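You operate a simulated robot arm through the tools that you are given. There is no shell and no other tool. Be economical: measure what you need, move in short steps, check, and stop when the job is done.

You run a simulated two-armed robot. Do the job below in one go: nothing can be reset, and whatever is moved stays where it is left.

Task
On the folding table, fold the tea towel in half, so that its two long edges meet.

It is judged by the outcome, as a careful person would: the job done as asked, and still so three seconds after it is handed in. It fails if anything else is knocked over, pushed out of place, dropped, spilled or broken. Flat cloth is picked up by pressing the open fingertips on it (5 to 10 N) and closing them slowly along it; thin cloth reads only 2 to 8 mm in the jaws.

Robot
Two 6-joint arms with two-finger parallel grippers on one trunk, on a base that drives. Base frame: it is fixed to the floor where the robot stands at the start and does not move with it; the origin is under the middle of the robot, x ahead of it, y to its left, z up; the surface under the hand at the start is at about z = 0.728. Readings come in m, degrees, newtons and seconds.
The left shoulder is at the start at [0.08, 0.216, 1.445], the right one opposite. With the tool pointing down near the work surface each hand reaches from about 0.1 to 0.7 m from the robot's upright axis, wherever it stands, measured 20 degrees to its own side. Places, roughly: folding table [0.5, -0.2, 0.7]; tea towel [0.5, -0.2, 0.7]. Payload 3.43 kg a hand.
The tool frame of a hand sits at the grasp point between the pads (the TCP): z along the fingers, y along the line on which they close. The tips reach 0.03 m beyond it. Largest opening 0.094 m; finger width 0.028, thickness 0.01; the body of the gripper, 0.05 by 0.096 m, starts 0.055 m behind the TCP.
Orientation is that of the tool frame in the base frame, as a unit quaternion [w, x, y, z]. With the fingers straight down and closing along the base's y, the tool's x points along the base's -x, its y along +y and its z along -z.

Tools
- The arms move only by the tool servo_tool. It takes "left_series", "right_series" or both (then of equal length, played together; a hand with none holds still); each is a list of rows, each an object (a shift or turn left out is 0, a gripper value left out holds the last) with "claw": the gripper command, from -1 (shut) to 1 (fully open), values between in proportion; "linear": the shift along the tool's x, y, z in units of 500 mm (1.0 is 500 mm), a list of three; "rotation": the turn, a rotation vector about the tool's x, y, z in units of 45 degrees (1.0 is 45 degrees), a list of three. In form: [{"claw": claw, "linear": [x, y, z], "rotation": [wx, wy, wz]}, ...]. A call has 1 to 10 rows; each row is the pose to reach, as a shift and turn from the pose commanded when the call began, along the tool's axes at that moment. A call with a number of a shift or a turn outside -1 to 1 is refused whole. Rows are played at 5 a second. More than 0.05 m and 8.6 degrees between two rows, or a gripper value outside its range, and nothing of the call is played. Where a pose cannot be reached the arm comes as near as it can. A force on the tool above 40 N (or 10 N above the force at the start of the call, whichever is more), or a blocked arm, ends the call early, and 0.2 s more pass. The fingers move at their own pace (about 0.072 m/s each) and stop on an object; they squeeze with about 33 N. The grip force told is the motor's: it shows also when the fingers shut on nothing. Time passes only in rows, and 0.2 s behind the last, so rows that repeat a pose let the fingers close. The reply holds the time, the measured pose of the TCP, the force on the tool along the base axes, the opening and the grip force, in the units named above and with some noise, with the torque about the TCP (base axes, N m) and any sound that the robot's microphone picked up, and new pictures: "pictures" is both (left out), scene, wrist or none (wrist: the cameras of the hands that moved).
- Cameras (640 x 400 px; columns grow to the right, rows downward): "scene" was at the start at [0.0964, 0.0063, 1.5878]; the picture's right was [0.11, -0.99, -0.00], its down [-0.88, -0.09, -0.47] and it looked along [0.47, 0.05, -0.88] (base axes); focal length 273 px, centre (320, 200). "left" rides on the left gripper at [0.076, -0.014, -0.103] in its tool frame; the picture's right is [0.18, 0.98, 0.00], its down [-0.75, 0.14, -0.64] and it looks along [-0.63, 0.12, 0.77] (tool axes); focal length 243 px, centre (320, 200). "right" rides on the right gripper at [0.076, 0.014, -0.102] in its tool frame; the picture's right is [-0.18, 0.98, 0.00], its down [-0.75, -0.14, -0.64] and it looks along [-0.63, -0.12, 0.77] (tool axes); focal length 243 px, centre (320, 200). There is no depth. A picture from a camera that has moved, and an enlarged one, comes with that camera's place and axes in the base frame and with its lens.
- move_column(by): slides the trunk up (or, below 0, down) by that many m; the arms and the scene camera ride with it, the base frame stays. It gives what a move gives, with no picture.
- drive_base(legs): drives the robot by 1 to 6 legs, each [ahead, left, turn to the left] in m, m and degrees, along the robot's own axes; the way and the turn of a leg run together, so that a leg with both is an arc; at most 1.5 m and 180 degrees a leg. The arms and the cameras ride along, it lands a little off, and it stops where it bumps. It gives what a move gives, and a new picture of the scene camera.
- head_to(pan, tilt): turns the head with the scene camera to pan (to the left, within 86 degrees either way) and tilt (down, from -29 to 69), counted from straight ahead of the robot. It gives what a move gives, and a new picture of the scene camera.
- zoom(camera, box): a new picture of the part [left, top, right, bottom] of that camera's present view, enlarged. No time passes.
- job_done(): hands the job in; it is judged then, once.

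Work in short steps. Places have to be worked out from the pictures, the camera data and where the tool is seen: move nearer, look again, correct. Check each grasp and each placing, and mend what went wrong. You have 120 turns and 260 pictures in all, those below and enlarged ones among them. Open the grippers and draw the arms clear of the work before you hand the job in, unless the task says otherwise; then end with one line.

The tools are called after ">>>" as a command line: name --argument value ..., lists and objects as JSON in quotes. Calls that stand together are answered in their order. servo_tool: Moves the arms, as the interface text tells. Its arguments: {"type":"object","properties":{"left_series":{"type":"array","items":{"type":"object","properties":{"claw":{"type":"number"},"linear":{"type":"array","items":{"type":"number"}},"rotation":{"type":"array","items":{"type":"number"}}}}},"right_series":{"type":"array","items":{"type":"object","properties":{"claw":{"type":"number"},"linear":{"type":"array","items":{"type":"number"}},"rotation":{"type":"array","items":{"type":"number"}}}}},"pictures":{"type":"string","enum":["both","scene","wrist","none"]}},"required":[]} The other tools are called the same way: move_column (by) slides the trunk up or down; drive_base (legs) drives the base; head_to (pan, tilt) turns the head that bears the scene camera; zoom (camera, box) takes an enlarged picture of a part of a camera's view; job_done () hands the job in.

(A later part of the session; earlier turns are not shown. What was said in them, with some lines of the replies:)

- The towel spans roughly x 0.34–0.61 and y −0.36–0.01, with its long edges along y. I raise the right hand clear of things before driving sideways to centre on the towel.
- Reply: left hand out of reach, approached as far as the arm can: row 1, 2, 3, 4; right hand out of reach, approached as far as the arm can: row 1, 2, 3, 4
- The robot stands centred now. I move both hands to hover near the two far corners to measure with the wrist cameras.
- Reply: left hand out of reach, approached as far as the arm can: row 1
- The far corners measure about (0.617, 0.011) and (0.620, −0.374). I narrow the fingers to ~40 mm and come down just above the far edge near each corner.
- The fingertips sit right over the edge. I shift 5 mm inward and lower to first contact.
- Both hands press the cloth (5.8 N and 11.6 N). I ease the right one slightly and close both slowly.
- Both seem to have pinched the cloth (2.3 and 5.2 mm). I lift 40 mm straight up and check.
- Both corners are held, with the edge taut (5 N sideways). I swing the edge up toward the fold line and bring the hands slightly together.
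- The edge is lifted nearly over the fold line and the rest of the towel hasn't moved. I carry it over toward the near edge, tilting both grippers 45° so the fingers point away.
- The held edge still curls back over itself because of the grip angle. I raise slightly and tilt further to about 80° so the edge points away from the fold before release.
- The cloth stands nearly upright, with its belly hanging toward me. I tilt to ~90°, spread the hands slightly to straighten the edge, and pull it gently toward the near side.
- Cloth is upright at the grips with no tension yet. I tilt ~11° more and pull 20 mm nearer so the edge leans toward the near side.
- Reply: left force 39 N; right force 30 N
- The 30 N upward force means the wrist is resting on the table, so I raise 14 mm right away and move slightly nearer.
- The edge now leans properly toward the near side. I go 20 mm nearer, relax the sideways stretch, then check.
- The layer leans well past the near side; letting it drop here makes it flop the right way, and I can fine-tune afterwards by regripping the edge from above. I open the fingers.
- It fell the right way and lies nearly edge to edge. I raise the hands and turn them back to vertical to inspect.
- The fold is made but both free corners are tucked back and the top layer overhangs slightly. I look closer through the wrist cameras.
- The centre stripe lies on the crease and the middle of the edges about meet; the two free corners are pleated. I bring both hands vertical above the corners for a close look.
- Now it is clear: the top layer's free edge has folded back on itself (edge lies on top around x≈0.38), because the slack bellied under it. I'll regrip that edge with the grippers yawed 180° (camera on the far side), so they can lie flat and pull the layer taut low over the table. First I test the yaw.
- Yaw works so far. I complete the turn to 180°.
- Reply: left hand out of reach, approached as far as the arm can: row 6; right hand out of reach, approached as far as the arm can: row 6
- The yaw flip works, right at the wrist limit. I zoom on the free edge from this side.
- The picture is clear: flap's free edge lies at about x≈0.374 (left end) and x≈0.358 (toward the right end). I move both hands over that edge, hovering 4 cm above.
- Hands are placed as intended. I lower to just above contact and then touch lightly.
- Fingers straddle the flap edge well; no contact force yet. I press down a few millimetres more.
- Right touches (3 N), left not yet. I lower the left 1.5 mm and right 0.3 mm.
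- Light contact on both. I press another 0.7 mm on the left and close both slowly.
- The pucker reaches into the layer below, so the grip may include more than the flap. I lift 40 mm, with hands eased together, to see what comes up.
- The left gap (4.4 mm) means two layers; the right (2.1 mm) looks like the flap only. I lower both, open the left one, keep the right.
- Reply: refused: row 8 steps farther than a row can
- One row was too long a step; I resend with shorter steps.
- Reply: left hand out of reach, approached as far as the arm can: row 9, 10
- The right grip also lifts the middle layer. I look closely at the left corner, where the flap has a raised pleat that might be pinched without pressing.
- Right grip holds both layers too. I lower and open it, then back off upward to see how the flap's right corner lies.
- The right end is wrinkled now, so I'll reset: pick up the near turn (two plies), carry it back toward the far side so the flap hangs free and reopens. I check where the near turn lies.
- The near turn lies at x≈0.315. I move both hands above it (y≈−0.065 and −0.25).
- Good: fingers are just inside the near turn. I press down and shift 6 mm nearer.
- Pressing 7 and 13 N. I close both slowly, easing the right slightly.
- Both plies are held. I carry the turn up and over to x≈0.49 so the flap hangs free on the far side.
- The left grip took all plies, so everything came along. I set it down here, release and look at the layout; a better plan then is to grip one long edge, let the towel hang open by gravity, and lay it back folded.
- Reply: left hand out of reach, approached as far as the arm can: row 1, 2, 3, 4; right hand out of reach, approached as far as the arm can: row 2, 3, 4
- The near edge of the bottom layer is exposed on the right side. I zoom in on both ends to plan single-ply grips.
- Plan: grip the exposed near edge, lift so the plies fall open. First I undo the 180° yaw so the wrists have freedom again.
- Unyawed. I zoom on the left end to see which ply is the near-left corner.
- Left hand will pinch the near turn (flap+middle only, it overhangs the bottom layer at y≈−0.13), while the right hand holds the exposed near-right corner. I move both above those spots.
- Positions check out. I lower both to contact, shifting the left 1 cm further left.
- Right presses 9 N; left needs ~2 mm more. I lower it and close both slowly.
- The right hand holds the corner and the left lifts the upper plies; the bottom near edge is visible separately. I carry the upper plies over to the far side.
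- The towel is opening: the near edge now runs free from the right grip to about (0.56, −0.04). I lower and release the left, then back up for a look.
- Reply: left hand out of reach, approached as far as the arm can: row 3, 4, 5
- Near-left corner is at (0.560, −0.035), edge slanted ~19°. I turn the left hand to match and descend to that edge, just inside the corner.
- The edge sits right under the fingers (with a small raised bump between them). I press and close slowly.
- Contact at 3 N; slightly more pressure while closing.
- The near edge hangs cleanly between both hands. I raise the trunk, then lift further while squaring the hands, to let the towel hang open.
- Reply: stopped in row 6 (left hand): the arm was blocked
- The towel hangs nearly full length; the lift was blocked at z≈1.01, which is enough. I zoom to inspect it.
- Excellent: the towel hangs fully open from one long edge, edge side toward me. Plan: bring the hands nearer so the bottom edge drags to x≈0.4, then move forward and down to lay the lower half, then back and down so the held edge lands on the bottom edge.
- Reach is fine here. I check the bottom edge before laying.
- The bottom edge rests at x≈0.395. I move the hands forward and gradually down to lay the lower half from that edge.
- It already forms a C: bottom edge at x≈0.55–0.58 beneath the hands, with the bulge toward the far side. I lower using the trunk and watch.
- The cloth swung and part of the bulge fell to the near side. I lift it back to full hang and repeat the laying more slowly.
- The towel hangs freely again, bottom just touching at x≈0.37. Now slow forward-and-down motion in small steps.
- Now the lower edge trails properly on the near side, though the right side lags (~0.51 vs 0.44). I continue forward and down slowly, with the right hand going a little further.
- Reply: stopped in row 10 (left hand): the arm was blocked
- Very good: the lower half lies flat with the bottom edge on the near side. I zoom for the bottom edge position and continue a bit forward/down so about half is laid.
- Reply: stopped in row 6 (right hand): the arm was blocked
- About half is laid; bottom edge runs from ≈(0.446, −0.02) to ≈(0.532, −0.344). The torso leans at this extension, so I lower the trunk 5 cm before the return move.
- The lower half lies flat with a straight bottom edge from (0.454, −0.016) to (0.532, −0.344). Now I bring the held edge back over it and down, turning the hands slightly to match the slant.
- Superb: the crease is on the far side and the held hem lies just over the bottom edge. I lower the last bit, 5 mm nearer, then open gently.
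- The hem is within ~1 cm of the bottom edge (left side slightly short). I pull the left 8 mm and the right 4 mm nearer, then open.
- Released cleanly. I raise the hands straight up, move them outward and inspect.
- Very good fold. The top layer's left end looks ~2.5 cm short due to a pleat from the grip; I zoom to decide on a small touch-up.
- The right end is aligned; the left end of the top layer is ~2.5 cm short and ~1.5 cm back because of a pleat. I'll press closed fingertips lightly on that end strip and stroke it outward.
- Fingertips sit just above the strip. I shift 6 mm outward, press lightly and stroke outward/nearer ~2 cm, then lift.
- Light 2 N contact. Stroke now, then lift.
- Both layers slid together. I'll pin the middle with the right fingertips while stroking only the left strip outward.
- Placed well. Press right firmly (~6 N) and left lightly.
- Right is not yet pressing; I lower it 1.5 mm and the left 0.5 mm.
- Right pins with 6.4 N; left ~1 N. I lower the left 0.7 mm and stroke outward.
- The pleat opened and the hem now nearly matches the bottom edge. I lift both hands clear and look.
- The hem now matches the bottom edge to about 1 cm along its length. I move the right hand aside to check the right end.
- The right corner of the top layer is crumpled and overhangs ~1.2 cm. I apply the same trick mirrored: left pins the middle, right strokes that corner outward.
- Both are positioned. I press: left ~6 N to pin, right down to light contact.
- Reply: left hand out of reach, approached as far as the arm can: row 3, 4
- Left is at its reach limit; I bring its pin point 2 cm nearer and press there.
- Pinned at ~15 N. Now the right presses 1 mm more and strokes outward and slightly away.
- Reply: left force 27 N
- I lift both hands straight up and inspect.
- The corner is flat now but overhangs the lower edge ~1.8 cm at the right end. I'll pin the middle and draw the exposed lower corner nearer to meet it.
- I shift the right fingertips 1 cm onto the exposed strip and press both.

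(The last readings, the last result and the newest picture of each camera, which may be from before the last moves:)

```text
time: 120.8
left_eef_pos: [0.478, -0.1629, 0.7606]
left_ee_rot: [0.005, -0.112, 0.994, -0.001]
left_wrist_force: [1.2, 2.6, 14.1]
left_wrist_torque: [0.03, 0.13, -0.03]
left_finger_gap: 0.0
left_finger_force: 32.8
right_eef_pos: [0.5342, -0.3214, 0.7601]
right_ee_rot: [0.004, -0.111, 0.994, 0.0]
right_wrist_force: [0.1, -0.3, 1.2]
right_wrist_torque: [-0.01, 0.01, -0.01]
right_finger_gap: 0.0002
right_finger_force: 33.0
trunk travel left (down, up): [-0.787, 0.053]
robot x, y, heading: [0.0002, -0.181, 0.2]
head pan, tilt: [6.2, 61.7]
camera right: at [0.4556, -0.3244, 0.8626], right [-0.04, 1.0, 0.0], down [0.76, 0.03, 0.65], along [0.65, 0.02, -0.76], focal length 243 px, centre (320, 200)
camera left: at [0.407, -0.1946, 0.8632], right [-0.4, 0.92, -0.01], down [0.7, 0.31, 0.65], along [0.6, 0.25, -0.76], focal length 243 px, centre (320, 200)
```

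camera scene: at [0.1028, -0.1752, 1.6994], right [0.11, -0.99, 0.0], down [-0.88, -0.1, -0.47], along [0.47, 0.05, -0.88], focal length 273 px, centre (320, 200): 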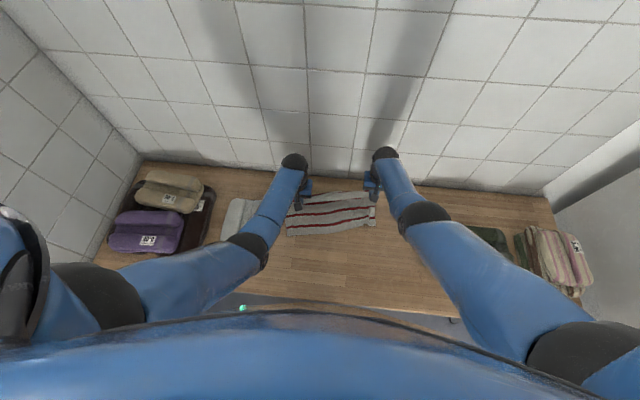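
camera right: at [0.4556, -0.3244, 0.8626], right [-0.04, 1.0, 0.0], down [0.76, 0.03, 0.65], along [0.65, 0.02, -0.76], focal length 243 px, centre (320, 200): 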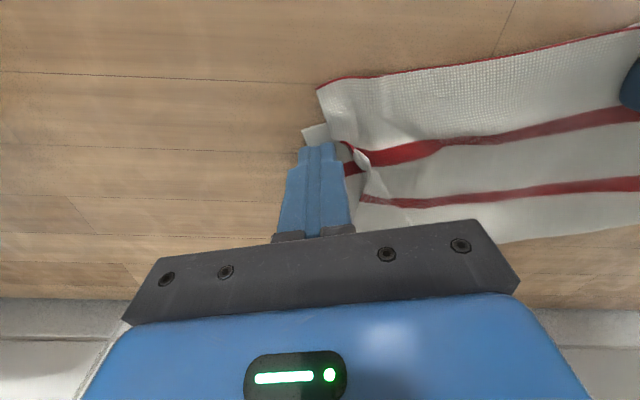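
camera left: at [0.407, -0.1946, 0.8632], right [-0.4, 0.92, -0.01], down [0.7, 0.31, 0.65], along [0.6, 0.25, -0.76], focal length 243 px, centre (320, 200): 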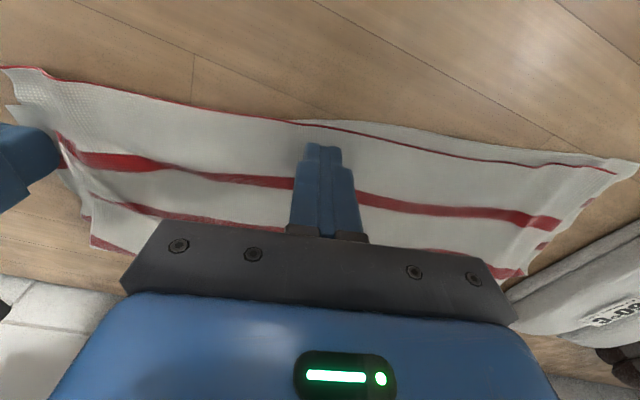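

Fingers are on the lower strip. I press 1 mm more and draw it ~2 cm nearer, then lift.

>>> servo_tool --right_series '[{"linear": [0.0, 0, 0.0025]}, {"linear": [0.01, 0, 0.003]}, {"linear": [0.02, -0.002, 0.003]}, {"linear": [0.03, -0.004, 0.003]}, {"linear": [0.04, -0.006, 0.003]}, {"linear": [0.044, -0.008, 0.003]}, {"linear": [0.044, -0.008, 0.003]}, {"linear": [0.044, -0.008, -0.03]}, {"linear": [0.044, -0.03, -0.1]}]' --pictures "wrist"

```text
time: 122.8
left_eef_pos: [0.4772, -0.1634, 0.7603]
left_ee_rot: [0.004, -0.112, 0.994, -0.002]
left_wrist_force: [-2.9, 3.8, 21.6]
left_wrist_torque: [0.0, 0.3, -0.03]
left_finger_gap: 0.0
left_finger_force: 33.3
right_eef_pos: [0.5129, -0.3429, 0.8097]
right_ee_rot: [0.002, -0.111, 0.994, -0.002]
right_wrist_force: [0.1, -0.7, 0.3]
right_wrist_torque: [-0.02, 0.03, 0.01]
right_finger_gap: 0.0
right_finger_force: 33.3
trunk travel left (down, up): [-0.787, 0.053]
robot x, y, heading: [-0.0002, -0.1807, 0.2]
head pan, tilt: [6.2, 61.7]
camera right: at [0.4352, -0.3449, 0.9124], right [-0.04, 1.0, 0.0], down [0.76, 0.03, 0.65], along [0.65, 0.02, -0.76], focal length 243 px, centre (320, 200)
```

right: 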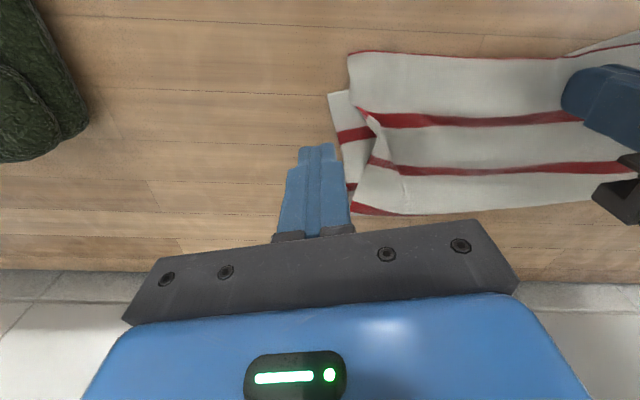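

The right part pivoted as a whole, so the offset remains. I clear both hands and assess the overall state.

>>> servo_tool --left_series '[{"linear": [0, 0, -0.03]}, {"linear": [0, 0, -0.1]}, {"linear": [0, 0, -0.18]}, {"linear": [0.06, 0.06, -0.2]}, {"linear": [0.12, 0.12, -0.2]}, {"linear": [0.17, 0.19, -0.2]}, {"linear": [0.2, 0.27, -0.2]}, {"linear": [0.2, 0.35, -0.2]}, {"linear": [0.2, 0.42, -0.2]}]' --right_series '[{"linear": [0, 0, -0.03]}, {"linear": [0, -0.03, -0.08]}, {"linear": [0.03, -0.08, -0.1]}, {"linear": [0.06, -0.12, -0.1]}, {"linear": [0.08, -0.14, -0.1]}, {"linear": [0.08, -0.14, -0.1]}, {"linear": [0.08, -0.14, -0.1]}, {"linear": [0.08, -0.14, -0.1]}, {"linear": [0.08, -0.14, -0.1]}]' --pictures "none"

>>> zoom --camera "scene" --box '[265, 190, 385, 265]'

>>> zoom --camera "right" --box '[300, 0, 640, 200]'

```text
time: 124.8
left_eef_pos: [0.3327, 0.0203, 0.8575]
left_ee_rot: [0.004, -0.111, 0.994, -0.001]
left_wrist_force: [-0.1, 0.2, 0.2]
left_wrist_torque: [0.02, 0.03, 0.01]
left_finger_gap: 0.0
left_finger_force: 33.1
right_eef_pos: [0.4922, -0.4186, 0.8591]
right_ee_rot: [0.002, -0.112, 0.994, -0.001]
right_wrist_force: [-0.3, -0.5, -0.4]
right_wrist_torque: [0.02, -0.01, 0.01]
right_finger_gap: 0.0001
right_finger_force: 33.0
trunk travel left (down, up): [-0.787, 0.053]
robot x, y, heading: [-0.0002, -0.1843, 0.2]
head pan, tilt: [6.2, 61.7]
```

```text
5.33 times, centred on (325, 228) of scene
camera zoom: at [0.0967, -0.1753, 1.6999], right [0.11, -0.99, 0.0], down [-0.88, -0.1, -0.47], along [0.47, 0.05, -0.88], focal length 1455 px, centre (293, 53)
```

zoom: 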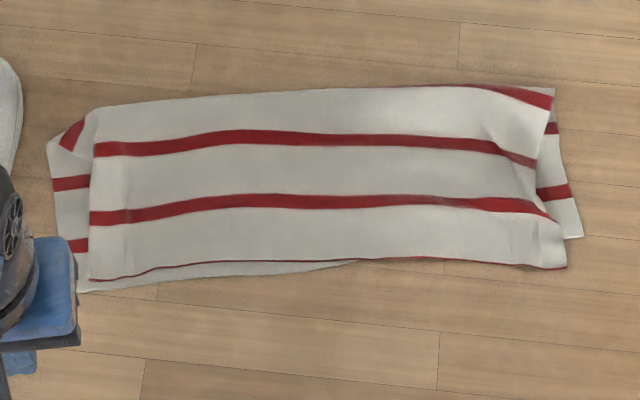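

```text
1.88 times, centred on (470, 100) of right
camera zoom: at [0.4135, -0.4213, 0.9618], right [-0.04, 1.0, 0.0], down [0.76, 0.03, 0.65], along [0.65, 0.02, -0.76], focal length 457 px, centre (38, 388)
```

zoom: 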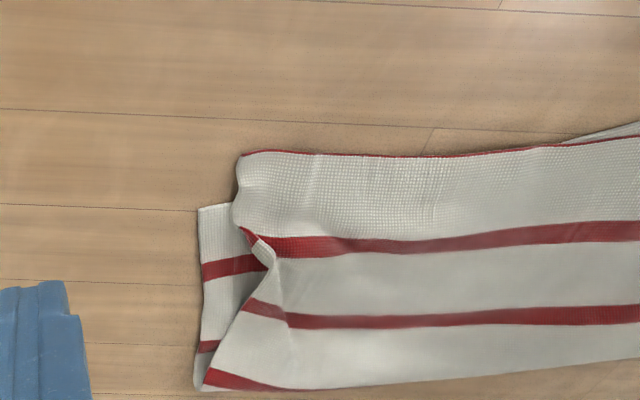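

The towel is square now; only the top hem is rotated: ~2.5 cm past the lower edge at the right, 1 cm short at the left. The overhanging hem at right is a single ply on bare table, so I can pinch just that and set it back. I move the right hand over it.

>>> servo_tool --right_series '[{"claw": -0.35, "linear": [-0.002, 0.08, 0], "rotation": [0, 0, 0.1]}, {"linear": [-0.005, 0.16, 0], "rotation": [0, 0, 0.2]}, {"linear": [-0.007, 0.235, 0.03], "rotation": [0, 0, 0.28]}, {"linear": [-0.007, 0.235, 0.1], "rotation": [0, 0, 0.28]}, {"linear": [-0.007, 0.235, 0.16], "rotation": [0, 0, 0.28]}, {"linear": [-0.007, 0.235, 0.172], "rotation": [0, 0, 0.28]}, {"linear": [-0.007, 0.235, 0.172], "rotation": [0, 0, 0.28]}]' --pictures "wrist"

```text
time: 126.4
left_eef_pos: [0.3328, 0.019, 0.8563]
left_ee_rot: [0.003, -0.111, 0.994, 0.0]
left_wrist_force: [0.8, -0.5, 0.7]
left_wrist_torque: [-0.02, -0.01, 0.01]
left_finger_gap: 0.0
left_finger_force: 33.4
right_eef_pos: [0.4714, -0.3057, 0.7718]
right_ee_rot: [0.002, -0.002, 1.0, -0.001]
right_wrist_force: [0.5, -0.2, -1.2]
right_wrist_torque: [0.01, 0.03, 0.0]
right_finger_gap: 0.0309
right_finger_force: 0.1
trunk travel left (down, up): [-0.787, 0.053]
robot x, y, heading: [-0.0012, -0.1799, 0.1]
head pan, tilt: [6.2, 61.7]
camera right: at [0.3936, -0.2898, 0.8745], right [0.18, 0.98, 0.0], down [0.75, -0.14, 0.65], along [0.64, -0.12, -0.76], focal length 243 px, centre (320, 200)
```

right: 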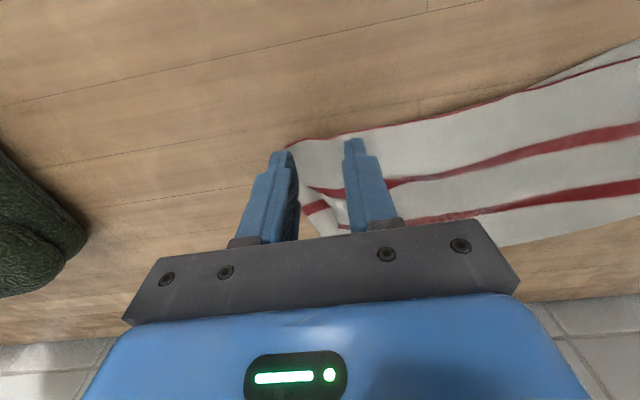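

I shift 8 mm inward and 5 mm nearer, then press.

>>> servo_tool --right_series '[{"linear": [0.01, 0.018, 0]}, {"linear": [0.01, 0.018, 0.014]}, {"linear": [0.01, 0.018, 0.022]}, {"linear": [0.01, 0.018, 0.024]}]' --pictures "none"

```text
time: 127.4
left_eef_pos: [0.3338, 0.0185, 0.8567]
left_ee_rot: [0.004, -0.112, 0.994, -0.001]
left_wrist_force: [0.4, -0.7, 0.2]
left_wrist_torque: [-0.03, 0.01, -0.01]
left_finger_gap: 0.0
left_finger_force: 33.0
right_eef_pos: [0.4656, -0.2964, 0.7609]
right_ee_rot: [0.003, -0.001, 1.0, -0.001]
right_wrist_force: [-0.1, 0.9, 0.1]
right_wrist_torque: [0.0, 0.05, -0.02]
right_finger_gap: 0.0307
right_finger_force: 0.0
trunk travel left (down, up): [-0.787, 0.053]
robot x, y, heading: [-0.0008, -0.1821, 0.3]
head pan, tilt: [6.2, 61.7]
```

Slightly more, then close slowly in the same call.

>>> servo_tool --right_series '[{"linear": [0, 0, 0.003]}, {"linear": [0, 0, 0.0055]}, {"claw": -0.42, "linear": [0, 0, 0.0055]}, {"claw": -0.5, "linear": [0, 0, 0.0055]}, {"claw": -0.58, "linear": [0, 0, 0.0055]}, {"claw": -0.66, "linear": [0, 0, 0.0055]}, {"claw": -0.75, "linear": [0, 0, 0.0055]}, {"claw": -0.84, "linear": [0, 0, 0.0055]}, {"claw": -0.92, "linear": [0, 0, 0.0055]}, {"claw": -1, "linear": [0, 0, 0.0055]}]' --pictures "wrist"

```text
time: 129.6
left_eef_pos: [0.3315, 0.0208, 0.8581]
left_ee_rot: [0.004, -0.111, 0.994, -0.002]
left_wrist_force: [0.8, -0.4, 0.2]
left_wrist_torque: [0.0, 0.0, -0.02]
left_finger_gap: 0.0001
left_finger_force: 32.9
right_eef_pos: [0.4644, -0.2958, 0.7584]
right_ee_rot: [0.006, -0.002, 1.0, 0.0]
right_wrist_force: [3.0, 1.6, 26.9]
right_wrist_torque: [0.14, -0.32, 0.06]
right_finger_gap: 0.0022
right_finger_force: 33.1
trunk travel left (down, up): [-0.787, 0.053]
robot x, y, heading: [-0.0005, -0.1843, 0.3]
head pan, tilt: [6.2, 61.7]
camera right: at [0.3871, -0.2806, 0.8615], right [0.18, 0.98, 0.0], down [0.75, -0.14, 0.65], along [0.64, -0.12, -0.76], focal length 243 px, centre (320, 200)
```

right: 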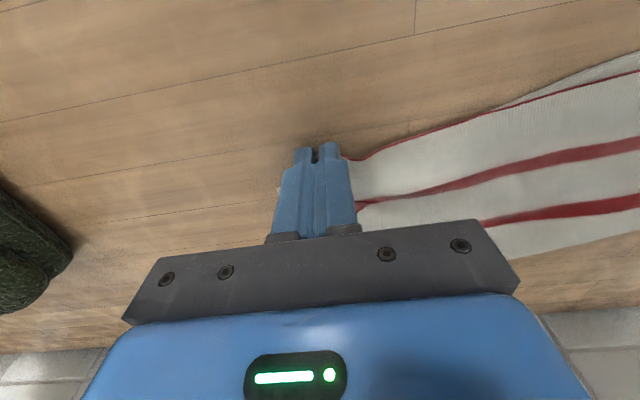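

Single-ply grip (2.2 mm). I lift 3 cm and check the lower layer stays.

>>> servo_tool --right_series '[{"claw": -1, "linear": [0, 0, -0.03]}, {"linear": [-0.01, 0, -0.06]}, {"linear": [-0.02, -0.01, -0.07]}, {"linear": [-0.02, -0.01, -0.07]}]' --pictures "wrist"

>>> zoom --camera "scene" --box '[265, 190, 385, 265]'

```text
time: 130.6
left_eef_pos: [0.3335, 0.0198, 0.8566]
left_ee_rot: [0.003, -0.112, 0.994, -0.001]
left_wrist_force: [0.0, -0.5, -0.7]
left_wrist_torque: [0.01, 0.0, 0.0]
left_finger_gap: 0.0
left_finger_force: 32.9
right_eef_pos: [0.4768, -0.3008, 0.7921]
right_ee_rot: [0.003, -0.002, 1.0, -0.001]
right_wrist_force: [0.0, 1.1, -0.3]
right_wrist_torque: [0.01, 0.0, 0.03]
right_finger_gap: 0.0023
right_finger_force: 32.8
trunk travel left (down, up): [-0.787, 0.053]
robot x, y, heading: [0.0034, -0.1821, -0.0]
head pan, tilt: [6.2, 61.7]
camera right: at [0.3982, -0.2867, 0.895], right [0.18, 0.98, 0.0], down [0.75, -0.14, 0.65], along [0.64, -0.12, -0.76], focal length 243 px, centre (320, 200)
```

right: 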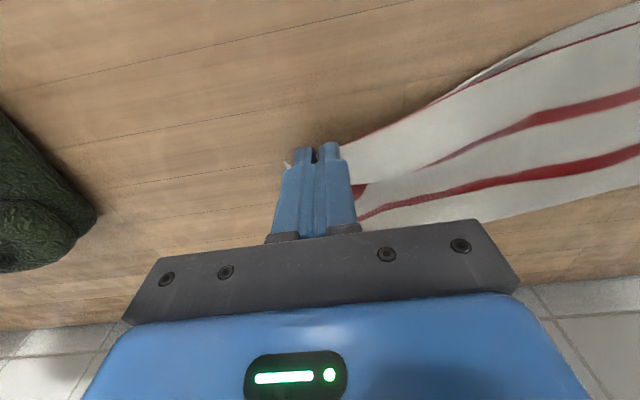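

```text
5.33 times, centred on (325, 228) of scene
camera zoom: at [0.0977, -0.1759, 1.6998], right [0.11, -0.99, 0.0], down [-0.88, -0.1, -0.47], along [0.47, 0.05, -0.88], focal length 1455 px, centre (293, 53)
```

zoom: 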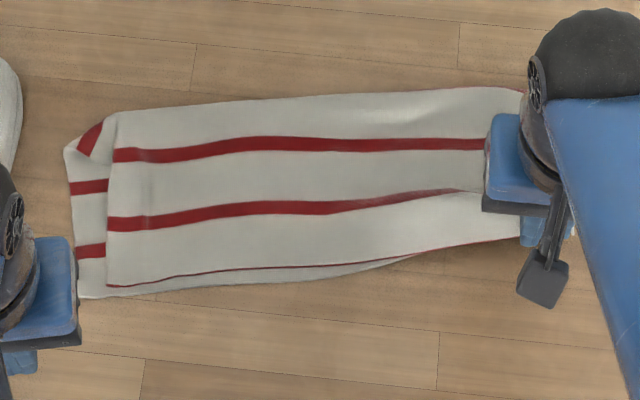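

The upper hem is lifted alone. I set it down over the lower edge: 8 mm further, 12 mm outward, then open gently.

>>> servo_tool --right_series '[{"claw": -1, "linear": [-0.01, -0.012, 0]}, {"linear": [-0.018, -0.024, 0.01]}, {"linear": [-0.018, -0.026, 0.03]}, {"linear": [-0.018, -0.026, 0.048]}, {"linear": [-0.018, -0.026, 0.054]}, {"claw": -0.85, "linear": [-0.018, -0.026, 0.054]}, {"claw": -0.7, "linear": [-0.018, -0.026, 0.054]}, {"claw": -0.5, "linear": [-0.018, -0.026, 0.054]}, {"claw": -0.4, "linear": [-0.018, -0.026, 0.054]}, {"claw": -0.4, "linear": [-0.018, -0.026, 0.02]}]' --pictures "none"

>>> servo_tool --right_series '[{"linear": [0, 0, -0.06]}, {"linear": [0, -0.02, -0.12]}, {"linear": [0.03, -0.1, -0.14]}, {"linear": [0.05, -0.18, -0.14]}, {"linear": [0.05, -0.24, -0.14]}, {"linear": [0.05, -0.24, -0.14]}]' --pictures "none"

>>> zoom --camera "scene" --box '[265, 190, 385, 265]'

>>> zoom --camera "right" --box '[300, 0, 640, 200]'

```text
time: 132.8
left_eef_pos: [0.332, 0.0205, 0.857]
left_ee_rot: [0.004, -0.111, 0.994, -0.001]
left_wrist_force: [1.4, -0.5, -1.5]
left_wrist_torque: [-0.03, 0.01, -0.03]
left_finger_gap: 0.0
left_finger_force: 33.2
right_eef_pos: [0.4845, -0.3139, 0.7837]
right_ee_rot: [0.002, -0.002, 1.0, -0.001]
right_wrist_force: [0.3, 0.0, 0.3]
right_wrist_torque: [0.0, 0.02, 0.01]
right_finger_gap: 0.0281
right_finger_force: 0.0
trunk travel left (down, up): [-0.787, 0.053]
robot x, y, heading: [-0.0002, -0.1828, 0.0]
head pan, tilt: [6.2, 61.7]
```

```text
time: 134.2
left_eef_pos: [0.334, 0.02, 0.857]
left_ee_rot: [0.004, -0.112, 0.994, -0.001]
left_wrist_force: [0.0, 0.3, 0.3]
left_wrist_torque: [0.0, 0.03, -0.02]
left_finger_gap: 0.0001
left_finger_force: 32.9
right_eef_pos: [0.4599, -0.4338, 0.8515]
right_ee_rot: [0.003, -0.002, 1.0, -0.001]
right_wrist_force: [0.0, 0.1, 0.8]
right_wrist_torque: [0.0, 0.03, 0.0]
right_finger_gap: 0.0282
right_finger_force: 0.0
trunk travel left (down, up): [-0.787, 0.053]
robot x, y, heading: [0.0044, -0.1859, 0.2]
head pan, tilt: [6.2, 61.7]
```

```text
5.33 times, centred on (325, 228) of scene
camera zoom: at [0.0971, -0.1754, 1.6998], right [0.11, -0.99, 0.0], down [-0.88, -0.1, -0.47], along [0.47, 0.05, -0.88], focal length 1455 px, centre (293, 53)
```

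zoom: 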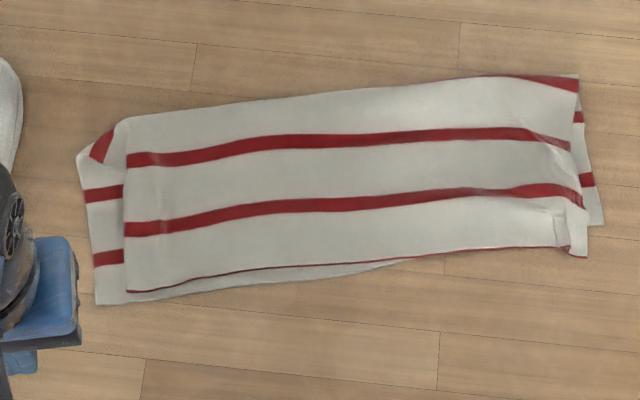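

```text
1.88 times, centred on (470, 100) of right
camera zoom: at [0.3826, -0.4188, 0.9539], right [0.18, 0.98, 0.0], down [0.75, -0.14, 0.65], along [0.64, -0.12, -0.76], focal length 457 px, centre (38, 388)
```

zoom: 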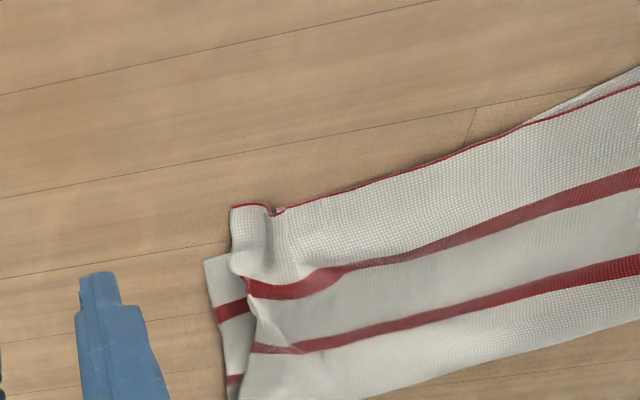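

The long edges now coincide within about 1 cm along the whole length, with corners flat and nothing else disturbed. I open the grippers and draw both arms back clear of the table work.

>>> servo_tool --left_series '[{"claw": 0.5, "linear": [0.03, 0.02, -0.02]}, {"claw": 1, "linear": [0.08, 0.05, -0.04]}, {"linear": [0.12, 0.08, -0.04]}, {"linear": [0.12, 0.08, -0.04]}]' --right_series '[{"claw": 0.3, "linear": [0.05, 0, -0.02]}, {"claw": 1, "linear": [0.12, 0, -0.04]}, {"linear": [0.2, 0, -0.04]}, {"linear": [0.26, 0, -0.04]}]' --pictures "scene"

>>> zoom --camera "scene" --box '[265, 190, 385, 265]'

```text
time: 135.2
left_eef_pos: [0.2666, 0.0445, 0.8773]
left_ee_rot: [0.004, -0.111, 0.994, -0.001]
left_wrist_force: [0.2, -0.5, 0.5]
left_wrist_torque: [0.01, -0.02, 0.02]
left_finger_gap: 0.0941
left_finger_force: 0.0
right_eef_pos: [0.3306, -0.4325, 0.8726]
right_ee_rot: [0.003, -0.002, 1.0, 0.0]
right_wrist_force: [0.5, 0.1, 0.0]
right_wrist_torque: [0.02, -0.03, 0.01]
right_finger_gap: 0.0941
right_finger_force: 0.1
trunk travel left (down, up): [-0.787, 0.053]
robot x, y, heading: [0.0049, -0.1817, 0.3]
head pan, tilt: [6.2, 61.7]
camera scene: at [0.0962, -0.1756, 1.6999], right [0.11, -0.99, 0.0], down [-0.87, -0.1, -0.47], along [0.47, 0.05, -0.88], focal length 273 px, centre (320, 200)
```

scene: 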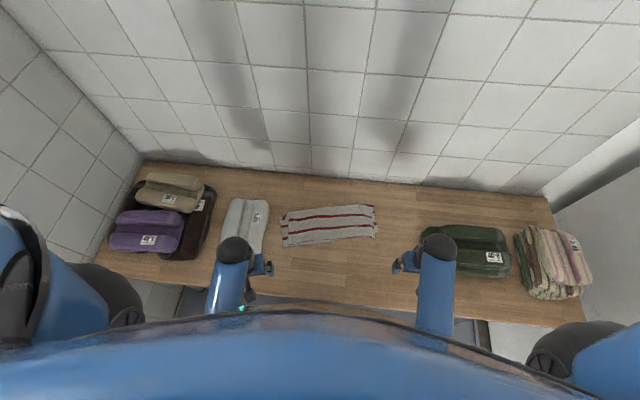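

```text
5.33 times, centred on (325, 228) of scene
camera zoom: at [0.0962, -0.1756, 1.6999], right [0.11, -0.99, 0.0], down [-0.87, -0.1, -0.47], along [0.47, 0.05, -0.88], focal length 1455 px, centre (293, 53)
```

zoom: 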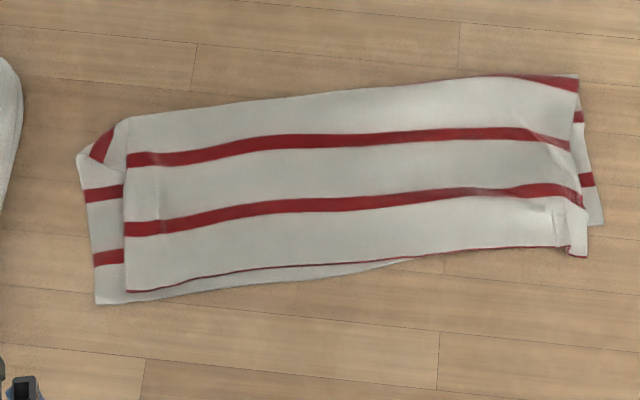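

The towel is folded in half along its length with the long edges together, the other items are in place and the arms are clear. I hand it in.

>>> job_done

```text
The job is handed in.
```

The tea towel is folded in half with its long edges meeting to about 1 cm, though the top layer is about 2 cm short at the left end and slightly puckered at the right corner. It ended up a few centimetres from where it started and at a slight angle on the table. Nothing else looks moved or knocked over in the last picture.
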